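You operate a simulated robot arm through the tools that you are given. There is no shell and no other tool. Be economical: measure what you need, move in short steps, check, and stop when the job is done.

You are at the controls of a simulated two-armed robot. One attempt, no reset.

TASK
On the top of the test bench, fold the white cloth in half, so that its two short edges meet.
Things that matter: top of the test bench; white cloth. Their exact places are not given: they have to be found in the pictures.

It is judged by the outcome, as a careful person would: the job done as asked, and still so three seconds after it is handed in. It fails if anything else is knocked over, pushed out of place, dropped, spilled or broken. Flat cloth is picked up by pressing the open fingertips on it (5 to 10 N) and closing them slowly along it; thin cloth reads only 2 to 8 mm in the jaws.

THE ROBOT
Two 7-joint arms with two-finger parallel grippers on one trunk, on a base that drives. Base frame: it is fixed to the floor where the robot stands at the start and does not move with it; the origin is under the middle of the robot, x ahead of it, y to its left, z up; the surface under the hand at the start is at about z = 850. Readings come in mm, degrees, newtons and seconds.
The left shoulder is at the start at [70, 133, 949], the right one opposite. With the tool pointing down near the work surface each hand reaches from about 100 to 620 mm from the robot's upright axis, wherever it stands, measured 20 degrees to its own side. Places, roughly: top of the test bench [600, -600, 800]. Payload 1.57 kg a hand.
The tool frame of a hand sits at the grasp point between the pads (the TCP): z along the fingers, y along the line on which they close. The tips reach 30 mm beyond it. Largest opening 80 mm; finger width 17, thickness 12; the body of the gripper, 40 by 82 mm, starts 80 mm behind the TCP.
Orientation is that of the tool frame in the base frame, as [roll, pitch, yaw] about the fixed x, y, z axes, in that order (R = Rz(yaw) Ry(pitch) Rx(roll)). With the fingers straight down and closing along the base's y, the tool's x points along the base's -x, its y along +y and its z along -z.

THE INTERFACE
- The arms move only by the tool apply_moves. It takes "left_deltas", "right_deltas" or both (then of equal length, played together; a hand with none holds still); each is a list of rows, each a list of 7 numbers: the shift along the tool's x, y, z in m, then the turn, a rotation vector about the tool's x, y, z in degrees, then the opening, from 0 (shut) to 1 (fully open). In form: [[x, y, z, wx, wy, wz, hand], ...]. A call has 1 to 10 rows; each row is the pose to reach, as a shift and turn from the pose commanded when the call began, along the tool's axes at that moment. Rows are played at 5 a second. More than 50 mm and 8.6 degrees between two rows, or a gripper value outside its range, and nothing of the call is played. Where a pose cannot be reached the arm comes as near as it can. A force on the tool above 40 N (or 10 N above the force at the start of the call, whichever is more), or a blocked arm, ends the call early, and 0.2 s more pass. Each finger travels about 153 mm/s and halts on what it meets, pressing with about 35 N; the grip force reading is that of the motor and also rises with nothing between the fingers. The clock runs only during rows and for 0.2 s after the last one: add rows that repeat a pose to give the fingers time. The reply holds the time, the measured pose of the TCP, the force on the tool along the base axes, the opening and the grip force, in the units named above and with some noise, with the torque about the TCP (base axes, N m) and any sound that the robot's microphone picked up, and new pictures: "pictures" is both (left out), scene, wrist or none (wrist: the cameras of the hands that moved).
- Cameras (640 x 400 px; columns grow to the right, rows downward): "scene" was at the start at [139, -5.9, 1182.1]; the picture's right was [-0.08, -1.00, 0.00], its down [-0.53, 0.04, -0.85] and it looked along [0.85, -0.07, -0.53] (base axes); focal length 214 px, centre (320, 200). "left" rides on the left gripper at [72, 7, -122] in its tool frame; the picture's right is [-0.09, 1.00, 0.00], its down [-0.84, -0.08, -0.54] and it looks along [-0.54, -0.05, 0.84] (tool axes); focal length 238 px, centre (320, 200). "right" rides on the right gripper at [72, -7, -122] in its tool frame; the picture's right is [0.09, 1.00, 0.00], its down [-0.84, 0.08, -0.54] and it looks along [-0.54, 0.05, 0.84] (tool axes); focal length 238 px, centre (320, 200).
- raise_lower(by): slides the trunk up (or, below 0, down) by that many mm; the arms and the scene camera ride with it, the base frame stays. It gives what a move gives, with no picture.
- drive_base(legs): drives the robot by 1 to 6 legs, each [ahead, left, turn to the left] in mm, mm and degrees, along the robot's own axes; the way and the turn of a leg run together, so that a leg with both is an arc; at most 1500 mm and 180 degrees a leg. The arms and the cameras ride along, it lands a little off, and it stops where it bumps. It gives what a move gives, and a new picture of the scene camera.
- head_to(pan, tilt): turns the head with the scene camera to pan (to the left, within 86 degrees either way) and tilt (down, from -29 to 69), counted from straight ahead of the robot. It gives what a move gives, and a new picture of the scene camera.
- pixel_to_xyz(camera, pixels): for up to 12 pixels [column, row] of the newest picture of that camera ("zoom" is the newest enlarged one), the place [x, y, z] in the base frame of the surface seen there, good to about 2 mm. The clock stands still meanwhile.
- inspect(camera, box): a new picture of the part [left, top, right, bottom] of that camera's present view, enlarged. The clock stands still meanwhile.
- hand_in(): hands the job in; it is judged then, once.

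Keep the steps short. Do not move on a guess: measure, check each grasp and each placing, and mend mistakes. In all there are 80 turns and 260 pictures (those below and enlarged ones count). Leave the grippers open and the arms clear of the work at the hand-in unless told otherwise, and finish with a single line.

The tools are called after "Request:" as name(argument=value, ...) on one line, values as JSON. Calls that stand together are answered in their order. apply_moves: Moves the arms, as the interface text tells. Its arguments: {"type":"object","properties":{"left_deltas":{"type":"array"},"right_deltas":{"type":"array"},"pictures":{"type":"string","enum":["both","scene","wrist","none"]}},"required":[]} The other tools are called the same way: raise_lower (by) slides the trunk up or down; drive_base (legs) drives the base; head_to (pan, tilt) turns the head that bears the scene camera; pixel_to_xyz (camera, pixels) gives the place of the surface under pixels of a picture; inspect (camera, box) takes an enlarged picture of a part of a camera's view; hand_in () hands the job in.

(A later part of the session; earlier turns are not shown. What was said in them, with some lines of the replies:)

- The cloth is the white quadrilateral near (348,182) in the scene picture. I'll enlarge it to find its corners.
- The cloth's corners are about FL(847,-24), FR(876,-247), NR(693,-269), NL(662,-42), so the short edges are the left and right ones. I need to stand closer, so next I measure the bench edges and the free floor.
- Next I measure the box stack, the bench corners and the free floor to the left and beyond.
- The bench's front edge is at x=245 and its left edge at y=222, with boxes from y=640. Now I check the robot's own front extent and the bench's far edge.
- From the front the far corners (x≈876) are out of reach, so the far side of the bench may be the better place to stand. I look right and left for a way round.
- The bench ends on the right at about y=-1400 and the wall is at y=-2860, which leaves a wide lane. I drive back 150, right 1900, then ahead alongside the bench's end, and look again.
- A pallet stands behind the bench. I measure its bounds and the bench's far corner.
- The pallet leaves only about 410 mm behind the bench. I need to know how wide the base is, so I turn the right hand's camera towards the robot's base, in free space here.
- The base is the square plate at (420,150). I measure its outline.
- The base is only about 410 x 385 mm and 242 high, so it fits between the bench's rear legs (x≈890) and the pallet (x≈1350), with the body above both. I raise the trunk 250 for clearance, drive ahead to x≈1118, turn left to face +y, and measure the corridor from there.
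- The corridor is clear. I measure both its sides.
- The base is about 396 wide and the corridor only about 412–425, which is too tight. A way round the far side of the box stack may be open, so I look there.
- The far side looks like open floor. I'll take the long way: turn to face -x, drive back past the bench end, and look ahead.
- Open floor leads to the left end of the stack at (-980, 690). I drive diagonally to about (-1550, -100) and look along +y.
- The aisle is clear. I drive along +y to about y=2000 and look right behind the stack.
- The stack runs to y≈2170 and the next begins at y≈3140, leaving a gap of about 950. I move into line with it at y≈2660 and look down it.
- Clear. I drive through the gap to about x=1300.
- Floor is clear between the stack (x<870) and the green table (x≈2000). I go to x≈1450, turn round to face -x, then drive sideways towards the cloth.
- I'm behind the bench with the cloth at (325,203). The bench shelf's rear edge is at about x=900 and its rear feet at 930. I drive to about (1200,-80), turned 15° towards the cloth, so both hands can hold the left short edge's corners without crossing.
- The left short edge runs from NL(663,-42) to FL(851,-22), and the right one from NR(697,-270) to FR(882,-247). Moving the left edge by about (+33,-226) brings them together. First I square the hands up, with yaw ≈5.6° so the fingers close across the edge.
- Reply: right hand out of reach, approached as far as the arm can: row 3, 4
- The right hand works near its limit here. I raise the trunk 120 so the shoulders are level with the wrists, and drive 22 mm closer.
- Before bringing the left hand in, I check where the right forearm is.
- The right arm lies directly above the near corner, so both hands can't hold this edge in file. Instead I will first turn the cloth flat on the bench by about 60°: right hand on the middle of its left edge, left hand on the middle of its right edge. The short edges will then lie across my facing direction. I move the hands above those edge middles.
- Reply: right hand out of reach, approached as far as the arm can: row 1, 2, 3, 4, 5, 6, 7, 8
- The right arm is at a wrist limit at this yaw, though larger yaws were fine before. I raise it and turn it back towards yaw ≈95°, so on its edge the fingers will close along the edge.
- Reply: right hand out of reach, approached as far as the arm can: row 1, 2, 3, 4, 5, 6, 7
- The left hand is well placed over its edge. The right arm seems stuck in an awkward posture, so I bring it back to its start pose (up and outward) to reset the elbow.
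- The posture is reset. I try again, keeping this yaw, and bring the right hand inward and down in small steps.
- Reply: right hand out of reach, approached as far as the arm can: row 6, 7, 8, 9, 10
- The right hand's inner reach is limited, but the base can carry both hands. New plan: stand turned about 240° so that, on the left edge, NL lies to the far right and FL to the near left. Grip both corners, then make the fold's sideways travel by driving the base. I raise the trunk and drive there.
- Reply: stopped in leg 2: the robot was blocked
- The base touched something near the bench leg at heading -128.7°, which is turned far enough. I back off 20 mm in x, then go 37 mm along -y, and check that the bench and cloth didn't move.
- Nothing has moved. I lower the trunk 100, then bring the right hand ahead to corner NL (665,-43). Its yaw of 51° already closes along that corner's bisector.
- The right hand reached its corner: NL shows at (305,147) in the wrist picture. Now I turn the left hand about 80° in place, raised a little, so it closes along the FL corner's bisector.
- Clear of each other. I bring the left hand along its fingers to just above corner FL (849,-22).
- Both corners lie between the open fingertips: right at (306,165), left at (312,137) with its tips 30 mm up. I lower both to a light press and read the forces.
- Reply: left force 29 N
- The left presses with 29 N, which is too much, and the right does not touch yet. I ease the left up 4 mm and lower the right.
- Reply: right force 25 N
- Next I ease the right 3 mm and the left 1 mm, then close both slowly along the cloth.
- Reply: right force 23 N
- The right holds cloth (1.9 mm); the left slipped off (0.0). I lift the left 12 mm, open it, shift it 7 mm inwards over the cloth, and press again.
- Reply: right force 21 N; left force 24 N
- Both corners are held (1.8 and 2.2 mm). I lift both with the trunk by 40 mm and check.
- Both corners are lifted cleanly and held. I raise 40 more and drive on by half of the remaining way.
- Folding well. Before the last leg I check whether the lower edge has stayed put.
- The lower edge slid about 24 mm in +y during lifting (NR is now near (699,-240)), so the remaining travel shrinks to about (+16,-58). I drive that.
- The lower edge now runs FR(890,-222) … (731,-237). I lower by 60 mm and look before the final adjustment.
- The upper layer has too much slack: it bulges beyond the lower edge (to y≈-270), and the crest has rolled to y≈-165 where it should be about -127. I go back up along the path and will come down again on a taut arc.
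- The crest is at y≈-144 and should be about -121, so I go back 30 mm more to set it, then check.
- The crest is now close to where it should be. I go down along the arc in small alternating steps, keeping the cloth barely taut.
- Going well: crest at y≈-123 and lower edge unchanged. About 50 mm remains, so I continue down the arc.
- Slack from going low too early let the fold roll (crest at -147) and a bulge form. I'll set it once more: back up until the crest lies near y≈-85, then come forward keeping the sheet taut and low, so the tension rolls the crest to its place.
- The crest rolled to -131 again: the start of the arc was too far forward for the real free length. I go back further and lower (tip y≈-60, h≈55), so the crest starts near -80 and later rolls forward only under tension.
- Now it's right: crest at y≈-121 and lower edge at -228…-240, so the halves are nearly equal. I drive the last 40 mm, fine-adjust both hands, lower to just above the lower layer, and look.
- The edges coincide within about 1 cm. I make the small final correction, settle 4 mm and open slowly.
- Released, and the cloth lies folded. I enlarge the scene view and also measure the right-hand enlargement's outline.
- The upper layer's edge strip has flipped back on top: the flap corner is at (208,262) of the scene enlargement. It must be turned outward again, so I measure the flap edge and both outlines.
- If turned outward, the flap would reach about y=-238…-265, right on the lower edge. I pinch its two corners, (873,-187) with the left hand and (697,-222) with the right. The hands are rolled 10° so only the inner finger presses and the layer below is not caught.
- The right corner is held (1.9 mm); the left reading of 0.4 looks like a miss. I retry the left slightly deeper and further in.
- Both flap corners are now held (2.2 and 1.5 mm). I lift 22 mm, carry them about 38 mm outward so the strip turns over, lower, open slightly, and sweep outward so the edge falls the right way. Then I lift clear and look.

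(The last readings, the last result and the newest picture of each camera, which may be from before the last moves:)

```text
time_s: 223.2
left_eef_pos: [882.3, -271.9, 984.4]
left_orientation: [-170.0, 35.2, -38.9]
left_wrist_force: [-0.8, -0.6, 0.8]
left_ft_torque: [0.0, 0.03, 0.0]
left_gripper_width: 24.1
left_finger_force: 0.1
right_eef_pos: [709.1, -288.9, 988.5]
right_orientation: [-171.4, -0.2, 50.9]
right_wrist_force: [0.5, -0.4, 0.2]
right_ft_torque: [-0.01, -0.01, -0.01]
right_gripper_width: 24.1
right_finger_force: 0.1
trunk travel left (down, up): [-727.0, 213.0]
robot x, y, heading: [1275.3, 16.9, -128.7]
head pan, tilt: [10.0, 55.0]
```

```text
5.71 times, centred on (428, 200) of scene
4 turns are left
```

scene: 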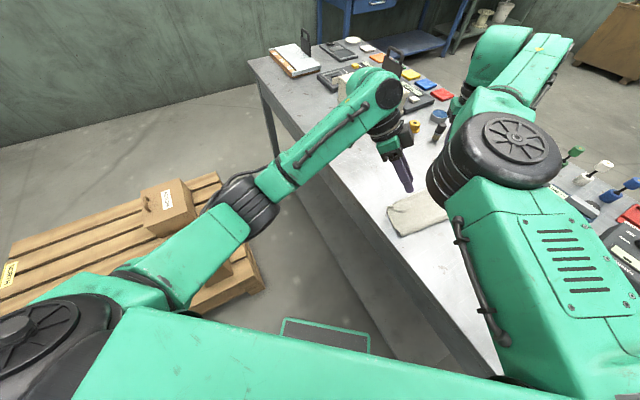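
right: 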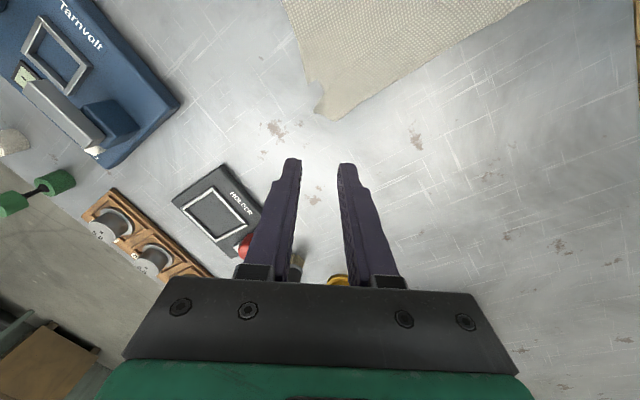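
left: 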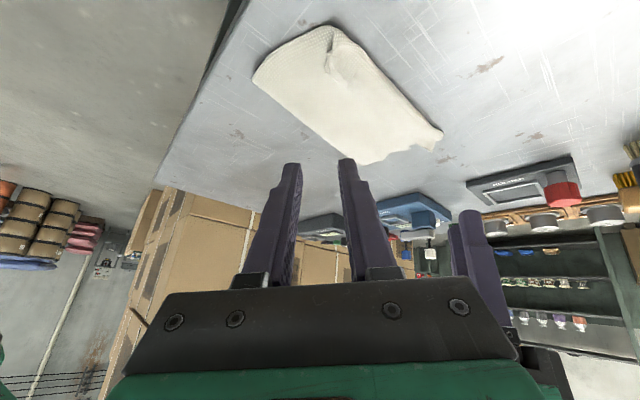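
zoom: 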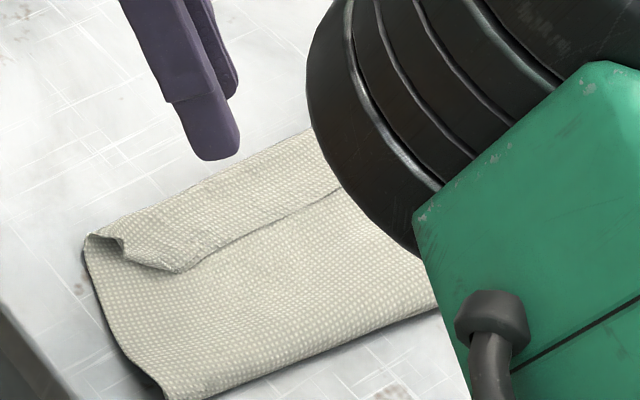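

The strip got smaller but is still turned back: my travel was about one flap width, and unfolding needs two. I measure the flap again for one more pull.

Request:
pixel_to_xyz(camera="zoom", pixels=[[175, 271], [200, 256], [260, 228], [320, 203], [90, 238], [122, 240], [180, 195], [260, 155], [170, 235], [165, 392]])

Request:
pixel_to_xyz(camera="left", pixels=[[327, 68], [350, 90], [430, 150], [441, 132], [411, 147], [400, 142], [380, 120], [390, 100], [360, 60], [343, 82]])

Request:
pixel_to_xyz(camera="right", pixels=[[318, 82], [322, 112], [340, 118], [312, 100], [330, 90], [380, 80], [360, 60]])

```text
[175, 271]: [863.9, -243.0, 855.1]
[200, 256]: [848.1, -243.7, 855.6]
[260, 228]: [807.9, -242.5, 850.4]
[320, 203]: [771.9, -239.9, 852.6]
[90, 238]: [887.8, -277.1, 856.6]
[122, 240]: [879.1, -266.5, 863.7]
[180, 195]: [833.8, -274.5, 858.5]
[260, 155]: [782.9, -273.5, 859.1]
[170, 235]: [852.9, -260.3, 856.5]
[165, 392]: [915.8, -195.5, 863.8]
```

```text
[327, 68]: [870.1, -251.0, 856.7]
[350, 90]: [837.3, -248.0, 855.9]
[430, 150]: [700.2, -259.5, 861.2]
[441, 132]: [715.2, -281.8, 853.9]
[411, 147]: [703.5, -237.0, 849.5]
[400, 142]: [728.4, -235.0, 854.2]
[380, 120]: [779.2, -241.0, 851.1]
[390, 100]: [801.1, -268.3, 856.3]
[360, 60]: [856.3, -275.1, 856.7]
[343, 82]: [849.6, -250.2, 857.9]
```

```text
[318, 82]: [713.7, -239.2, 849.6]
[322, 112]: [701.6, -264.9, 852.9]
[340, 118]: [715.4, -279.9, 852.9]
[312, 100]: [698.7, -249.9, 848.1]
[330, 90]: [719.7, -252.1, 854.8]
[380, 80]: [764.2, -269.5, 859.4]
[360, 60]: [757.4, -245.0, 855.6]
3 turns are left
```

The cloth slid as a whole, and the hem is still about 35 mm wide. I re-grip the two upper corners, lift, and go back along the path so the hem unrolls. Then I read where the lower edge lies before laying it down again, taut.

Request:
apply_moves(left_deltas=[[0.0166, 0.006, 0.0293, 0, 0, 0, 0.3], [0.033, 0.012, 0.0587, 0, 0, 0, 0.3], [0.0497, 0.0178, 0.088, 0, 0, 0, 0.3], [0.0497, 0.0178, 0.088, 0, 0, 0, 0.3], [0.0497, 0.0178, 0.088, 0, 0, 0, 0.23], [0.0497, 0.0178, 0.088, 0, 0, 0, 0.16], [0.0497, 0.0178, 0.088, 0, 0, 0, 0.09], [0.0497, 0.0178, 0.088, 0, 0, 0, 0.02], [0.0497, 0.0178, 0.088, 0, 0, 0, 0], [0.0497, 0.0178, 0.088, 0, 0, 0, 0]], right_deltas=[[0.0063, 0.0006, 0.035, 0, 0, 0, 0.3], [0.0125, 0.0011, 0.07, 0, 0, 0, 0.3], [0.0188, 0.0017, 0.1048, 0, 0, 0, 0.3], [0.0188, 0.0017, 0.1058, 0, 0, 0, 0.3], [0.0188, 0.0017, 0.1058, 0, 0, 0, 0.23], [0.0188, 0.0017, 0.1058, 0, 0, 0, 0.16], [0.0188, 0.0017, 0.1058, 0, 0, 0, 0.09], [0.0188, 0.0017, 0.1058, 0, 0, 0, 0.02], [0.0188, 0.0017, 0.1058, 0, 0, 0, 0], [0.0188, 0.0017, 0.1058, 0, 0, 0, 0]], pictures="none")

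Request:
raise_lower(by=60)

Request:
drive_base(legs=[[-94, -102, 0]])

Request:
raise_lower(by=-10)

Request:
inspect(camera="left", box=[160, 0, 640, 300])

Request:
inspect(camera="right", box=[160, 0, 640, 300])

Request:
pixel_to_xyz(camera="left", pixels=[[614, 94], [590, 60], [620, 40], [560, 110], [600, 100], [630, 80], [540, 60], [500, 40], [560, 20], [480, 100], [600, 20], [520, 90]])

```text
time_s: 225.4
left_eef_pos: [873.6, -265.7, 882.7]
left_orientation: [-170.1, 35.3, -38.9]
left_wrist_force: [-1.1, -0.5, 4.0]
left_ft_torque: [0.01, 0.05, -0.02]
left_gripper_width: 2.3
left_finger_force: 24.2
right_eef_pos: [710.1, -265.7, 883.8]
right_orientation: [-171.6, -0.2, 50.9]
right_wrist_force: [0.9, -0.3, 1.1]
right_ft_torque: [-0.01, -0.04, -0.01]
right_gripper_width: 0.0
right_finger_force: 21.2
trunk travel left (down, up): [-727.0, 213.0]
robot x, y, heading: [1276.3, 15.4, -128.5]
head pan, tilt: [10.0, 55.0]
```

```text
time_s: 226.4
left_eef_pos: [873.2, -266.4, 941.0]
left_orientation: [-170.0, 35.2, -38.9]
left_wrist_force: [-0.3, 0.2, -0.6]
left_ft_torque: [-0.01, 0.04, -0.01]
left_gripper_width: 2.3
left_finger_force: 23.9
right_eef_pos: [710.3, -265.2, 942.2]
right_orientation: [-171.5, -0.2, 51.0]
right_wrist_force: [-0.3, -0.6, 0.2]
right_ft_torque: [0.0, 0.01, -0.02]
right_gripper_width: 0.0
right_finger_force: 21.4
trunk travel left (down, up): [-787.0, 153.0]
robot x, y, heading: [1274.9, 13.5, -128.8]
head pan, tilt: [10.0, 55.0]
```

```text
time_s: 227.8
left_eef_pos: [854.1, -129.8, 940.4]
left_orientation: [-170.0, 35.3, -38.9]
left_wrist_force: [-0.6, -0.1, 0.0]
left_ft_torque: [0.01, 0.03, -0.03]
left_gripper_width: 2.2
left_finger_force: 23.7
right_eef_pos: [689.8, -129.7, 942.9]
right_orientation: [-171.3, -0.3, 51.0]
right_wrist_force: [0.2, -0.3, -0.1]
right_ft_torque: [0.01, 0.02, -0.02]
right_gripper_width: 0.0
right_finger_force: 21.9
trunk travel left (down, up): [-787.0, 153.0]
robot x, y, heading: [1252.6, 156.8, -129.0]
head pan, tilt: [10.0, 55.0]
```

scene: 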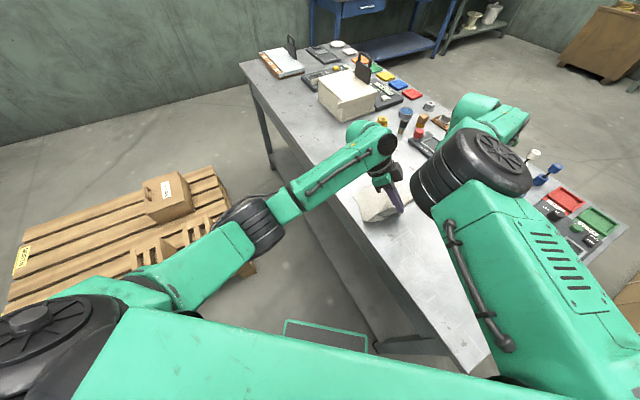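

```text
time_s: 228.4
left_eef_pos: [854.3, -128.6, 930.3]
left_orientation: [-170.0, 35.2, -38.8]
left_wrist_force: [-0.6, -0.4, 0.7]
left_ft_torque: [0.04, 0.01, 0.02]
left_gripper_width: 2.2
left_finger_force: 24.1
right_eef_pos: [690.5, -128.2, 932.4]
right_orientation: [-171.4, -0.2, 51.0]
right_wrist_force: [1.1, 0.4, 0.3]
right_ft_torque: [-0.02, -0.03, 0.0]
right_gripper_width: 0.2
right_finger_force: 21.5
trunk travel left (down, up): [-777.0, 163.0]
robot x, y, heading: [1258.0, 156.2, -128.9]
head pan, tilt: [10.0, 55.0]
```

```text
1.33 times, centred on (400, 150) of left
```

zoom: 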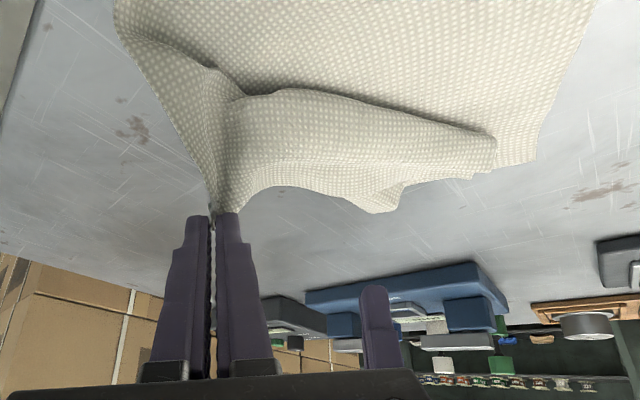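

```text
1.33 times, centred on (400, 150) of right
```

zoom: 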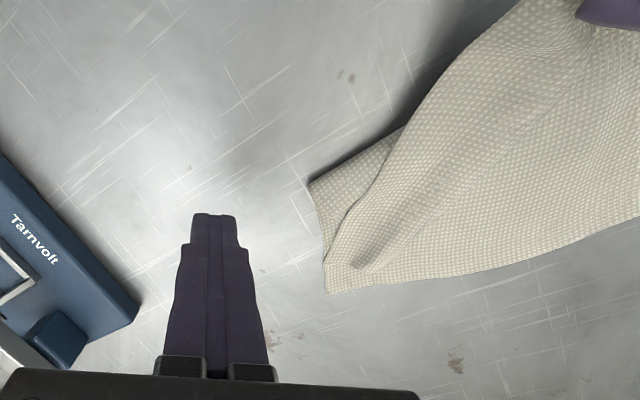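

```text
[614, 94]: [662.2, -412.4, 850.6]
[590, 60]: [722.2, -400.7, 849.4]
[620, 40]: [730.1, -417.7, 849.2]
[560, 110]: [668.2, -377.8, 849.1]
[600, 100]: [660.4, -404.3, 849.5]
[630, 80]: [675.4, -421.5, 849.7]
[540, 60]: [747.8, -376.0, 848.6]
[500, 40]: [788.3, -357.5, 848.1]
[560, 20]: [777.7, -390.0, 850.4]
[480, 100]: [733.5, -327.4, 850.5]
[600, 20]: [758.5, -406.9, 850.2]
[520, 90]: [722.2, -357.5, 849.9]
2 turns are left
```

The left corner is held but the right gripper missed. With one action turn left, I raise the empty right hand, lay the left corner along the arc onto FR (≈893,-235), release it with an outward sweep, and lift both hands clear and open.

Request:
apply_moves(right_deltas=[[0, 0, -0.04, 0, 0, 0, 0.2], [0, 0, -0.08, 0, 0, 0, 0.5], [0, 0, -0.12, 0, 0, 0, 0.9]], pictures="none")

Request:
drive_base(legs=[[33, 54, 0]])

Request:
raise_lower(by=-20)

Request:
drive_base(legs=[[14, 23, 0]])

Request:
raise_lower(by=-14)

Request:
drive_base(legs=[[20, 27, 0]])

Request:
raise_lower(by=-10)

Request:
apply_moves(left_deltas=[[0, 0, 0, 0, 0, 0, 0.06], [0, 0, 0, 0, 0, 0, 0.12], [0, 0, 0, 0, 0, 0, 0.2], [0.0064, 0.0088, -0.0061, 0, 0, 0, 0.2], [0.0102, 0.0141, -0.0098, 0, 0, 0, 0.2], [-0.0013, 0.0113, -0.0259, 0, 0, 0, 0.3], [-0.0185, 0.007, -0.0501, 0, 0, 0, 0.5], [-0.0357, 0.0027, -0.0743, 0, 0, 0, 0.8], [-0.0529, -0.0016, -0.0985, 0, 0, 0, 1], [-0.0701, -0.0058, -0.1227, 0, 0, 0, 1]], pictures="wrist")

Request:
raise_lower(by=120)

Request:
inspect(camera="left", box=[160, 0, 480, 200])

```text
time_s: 229.2
left_eef_pos: [853.3, -128.8, 931.1]
left_orientation: [-170.2, 35.2, -38.9]
left_wrist_force: [0.3, 0.3, 0.1]
left_ft_torque: [0.0, -0.01, 0.02]
left_gripper_width: 2.5
left_finger_force: 23.8
right_eef_pos: [705.1, -140.1, 1052.6]
right_orientation: [-171.4, -0.3, 51.0]
right_wrist_force: [0.2, -0.2, -0.2]
right_ft_torque: [0.01, -0.02, 0.0]
right_gripper_width: 71.8
right_finger_force: 0.1
trunk travel left (down, up): [-777.0, 163.0]
robot x, y, heading: [1255.7, 155.9, -129.0]
head pan, tilt: [10.0, 55.0]
```

```text
time_s: 230.1
left_eef_pos: [873.4, -184.5, 931.3]
left_orientation: [-170.3, 35.1, -39.0]
left_wrist_force: [-0.3, -0.4, -0.8]
left_ft_torque: [-0.01, -0.02, -0.03]
left_gripper_width: 2.4
left_finger_force: 23.7
right_eef_pos: [725.5, -195.6, 1052.6]
right_orientation: [-171.6, 0.0, 50.9]
right_wrist_force: [-0.1, 0.9, 0.6]
right_ft_torque: [-0.04, -0.04, -0.04]
right_gripper_width: 72.3
right_finger_force: 0.0
trunk travel left (down, up): [-777.0, 163.0]
robot x, y, heading: [1278.5, 96.7, -128.7]
head pan, tilt: [10.0, 55.0]
```

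scene: 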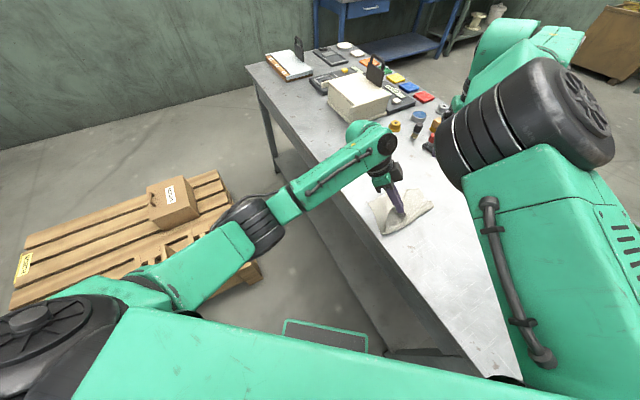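

```text
time_s: 230.8
left_eef_pos: [873.7, -186.8, 910.7]
left_orientation: [-170.0, 35.2, -38.9]
left_wrist_force: [-0.7, 0.1, 0.2]
left_ft_torque: [0.0, -0.04, -0.04]
left_gripper_width: 2.3
left_finger_force: 24.0
right_eef_pos: [724.8, -200.4, 1031.9]
right_orientation: [-171.4, -0.2, 50.9]
right_wrist_force: [-0.4, 0.5, -0.4]
right_ft_torque: [-0.01, 0.01, -0.02]
right_gripper_width: 71.8
right_finger_force: 0.2
trunk travel left (down, up): [-757.0, 183.0]
robot x, y, heading: [1279.3, 97.5, -128.7]
head pan, tilt: [10.0, 55.0]
```

```text
time_s: 231.6
left_eef_pos: [881.5, -207.8, 910.6]
left_orientation: [-170.2, 35.2, -38.9]
left_wrist_force: [0.2, 0.5, 0.3]
left_ft_torque: [0.0, -0.01, 0.02]
left_gripper_width: 2.5
left_finger_force: 23.5
right_eef_pos: [734.0, -219.9, 1031.5]
right_orientation: [-171.8, -0.1, 50.9]
right_wrist_force: [0.0, 0.6, -0.1]
right_ft_torque: [-0.04, 0.02, -0.01]
right_gripper_width: 72.0
right_finger_force: 0.1
trunk travel left (down, up): [-757.0, 183.0]
robot x, y, heading: [1284.5, 67.9, -128.7]
head pan, tilt: [10.0, 55.0]
```

scene: 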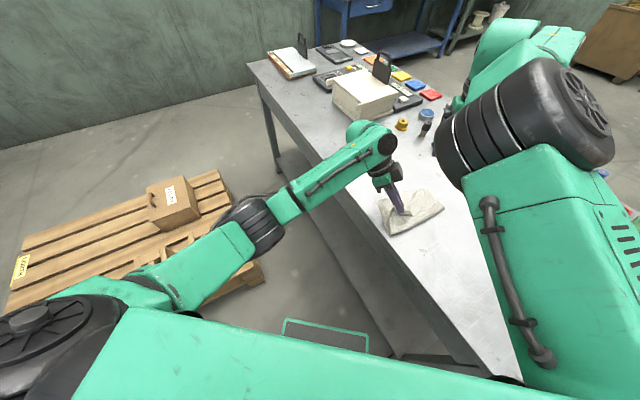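

```text
time_s: 232.2
left_eef_pos: [883.0, -211.4, 898.1]
left_orientation: [-170.1, 35.3, -39.0]
left_wrist_force: [0.0, -0.5, -0.4]
left_ft_torque: [-0.01, -0.03, -0.02]
left_gripper_width: 2.5
left_finger_force: 24.0
right_eef_pos: [735.0, -223.3, 1017.2]
right_orientation: [-171.5, -0.1, 50.8]
right_wrist_force: [-0.6, 0.1, 0.8]
right_ft_torque: [-0.01, 0.0, 0.03]
right_gripper_width: 72.3
right_finger_force: 0.0
trunk travel left (down, up): [-743.0, 197.0]
robot x, y, heading: [1287.8, 72.6, -128.7]
head pan, tilt: [10.0, 55.0]
```

```text
time_s: 233.1
left_eef_pos: [890.0, -240.6, 898.9]
left_orientation: [-170.2, 35.1, -39.3]
left_wrist_force: [0.0, 1.0, -0.3]
left_ft_torque: [-0.01, 0.01, 0.01]
left_gripper_width: 2.4
left_finger_force: 23.7
right_eef_pos: [741.6, -251.1, 1018.2]
right_orientation: [-171.7, -0.1, 50.7]
right_wrist_force: [-0.2, 0.0, -0.3]
right_ft_torque: [-0.02, 0.02, 0.03]
right_gripper_width: 72.0
right_finger_force: 0.1
trunk travel left (down, up): [-743.0, 197.0]
robot x, y, heading: [1293.5, 39.4, -128.8]
head pan, tilt: [10.0, 55.0]
```

scene: 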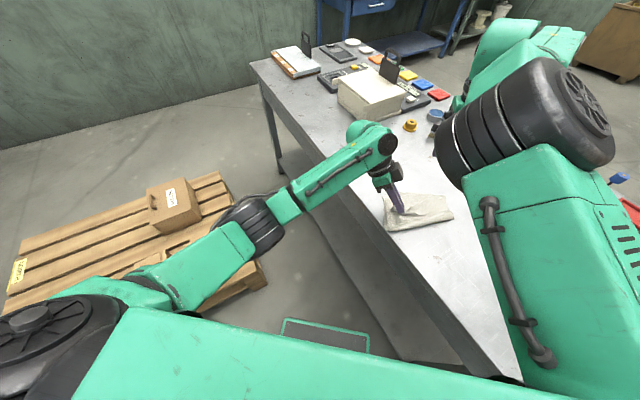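

```text
time_s: 233.7
left_eef_pos: [890.9, -242.7, 888.1]
left_orientation: [-170.2, 35.3, -39.2]
left_wrist_force: [0.6, 1.2, -0.7]
left_ft_torque: [0.02, 0.0, -0.02]
left_gripper_width: 2.4
left_finger_force: 23.5
right_eef_pos: [742.7, -255.5, 1008.3]
right_orientation: [-171.5, -0.2, 50.7]
right_wrist_force: [-0.1, -0.4, -0.4]
right_ft_torque: [0.01, -0.02, 0.0]
right_gripper_width: 71.8
right_finger_force: 0.0
trunk travel left (down, up): [-733.0, 207.0]
robot x, y, heading: [1295.2, 38.3, -129.1]
head pan, tilt: [10.0, 55.0]
```

```text
time_s: 235.9
left_eef_pos: [893.3, -263.4, 1029.9]
left_orientation: [-169.9, 35.3, -39.1]
left_wrist_force: [-0.3, -0.1, 0.0]
left_ft_torque: [-0.01, 0.02, 0.02]
left_gripper_width: 80.2
left_finger_force: 0.2
right_eef_pos: [742.1, -255.6, 1008.0]
right_orientation: [-171.4, -0.1, 50.7]
right_wrist_force: [1.1, -0.1, -0.2]
right_ft_torque: [0.02, 0.02, 0.0]
right_gripper_width: 72.0
right_finger_force: 0.0
trunk travel left (down, up): [-733.0, 207.0]
robot x, y, heading: [1294.8, 35.8, -129.2]
head pan, tilt: [10.0, 55.0]
```

left: 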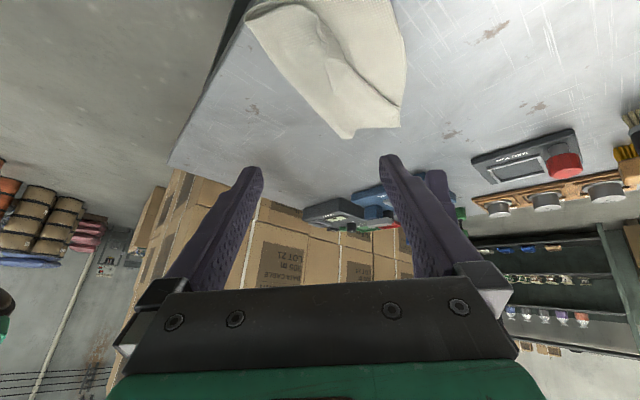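

```text
time_s: 237.4
left_eef_pos: [891.5, -264.6, 1148.3]
left_orientation: [-170.0, 35.4, -39.1]
left_wrist_force: [-0.2, -0.1, -0.7]
left_ft_torque: [0.01, 0.0, 0.01]
left_gripper_width: 79.9
left_finger_force: 0.0
right_eef_pos: [741.1, -256.3, 1128.2]
right_orientation: [-171.5, -0.3, 50.7]
right_wrist_force: [0.3, -0.7, 0.3]
right_ft_torque: [0.01, -0.03, 0.0]
right_gripper_width: 72.0
right_finger_force: 0.0
trunk travel left (down, up): [-853.0, 87.0]
robot x, y, heading: [1293.4, 40.6, -129.3]
head pan, tilt: [10.0, 55.0]
```

```text
2.00 times, centred on (320, 100) of left
1 turns are left
```

zoom: 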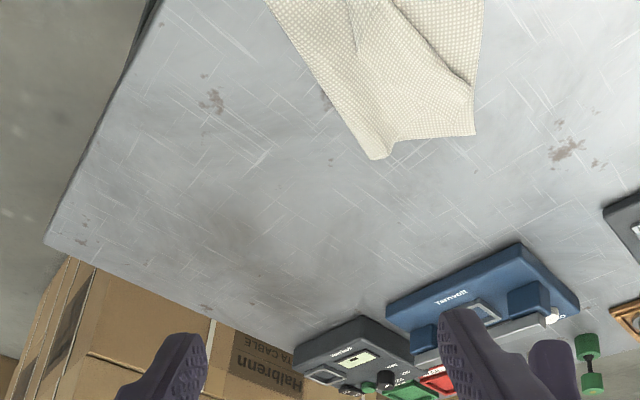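

This was my last turn, so I hand in now. The cloth is folded over roughly in half, but the final picture shows it rumpled, and I could not confirm that its short edges meet.

Request:
hand_in()

```text
The job is handed in.
```

The white cloth is folded over on the bench but left rumpled, I could not confirm that its two short edges meet, the base touched something near the bench leg once with nothing measured out of place, and both grippers are open and clear.
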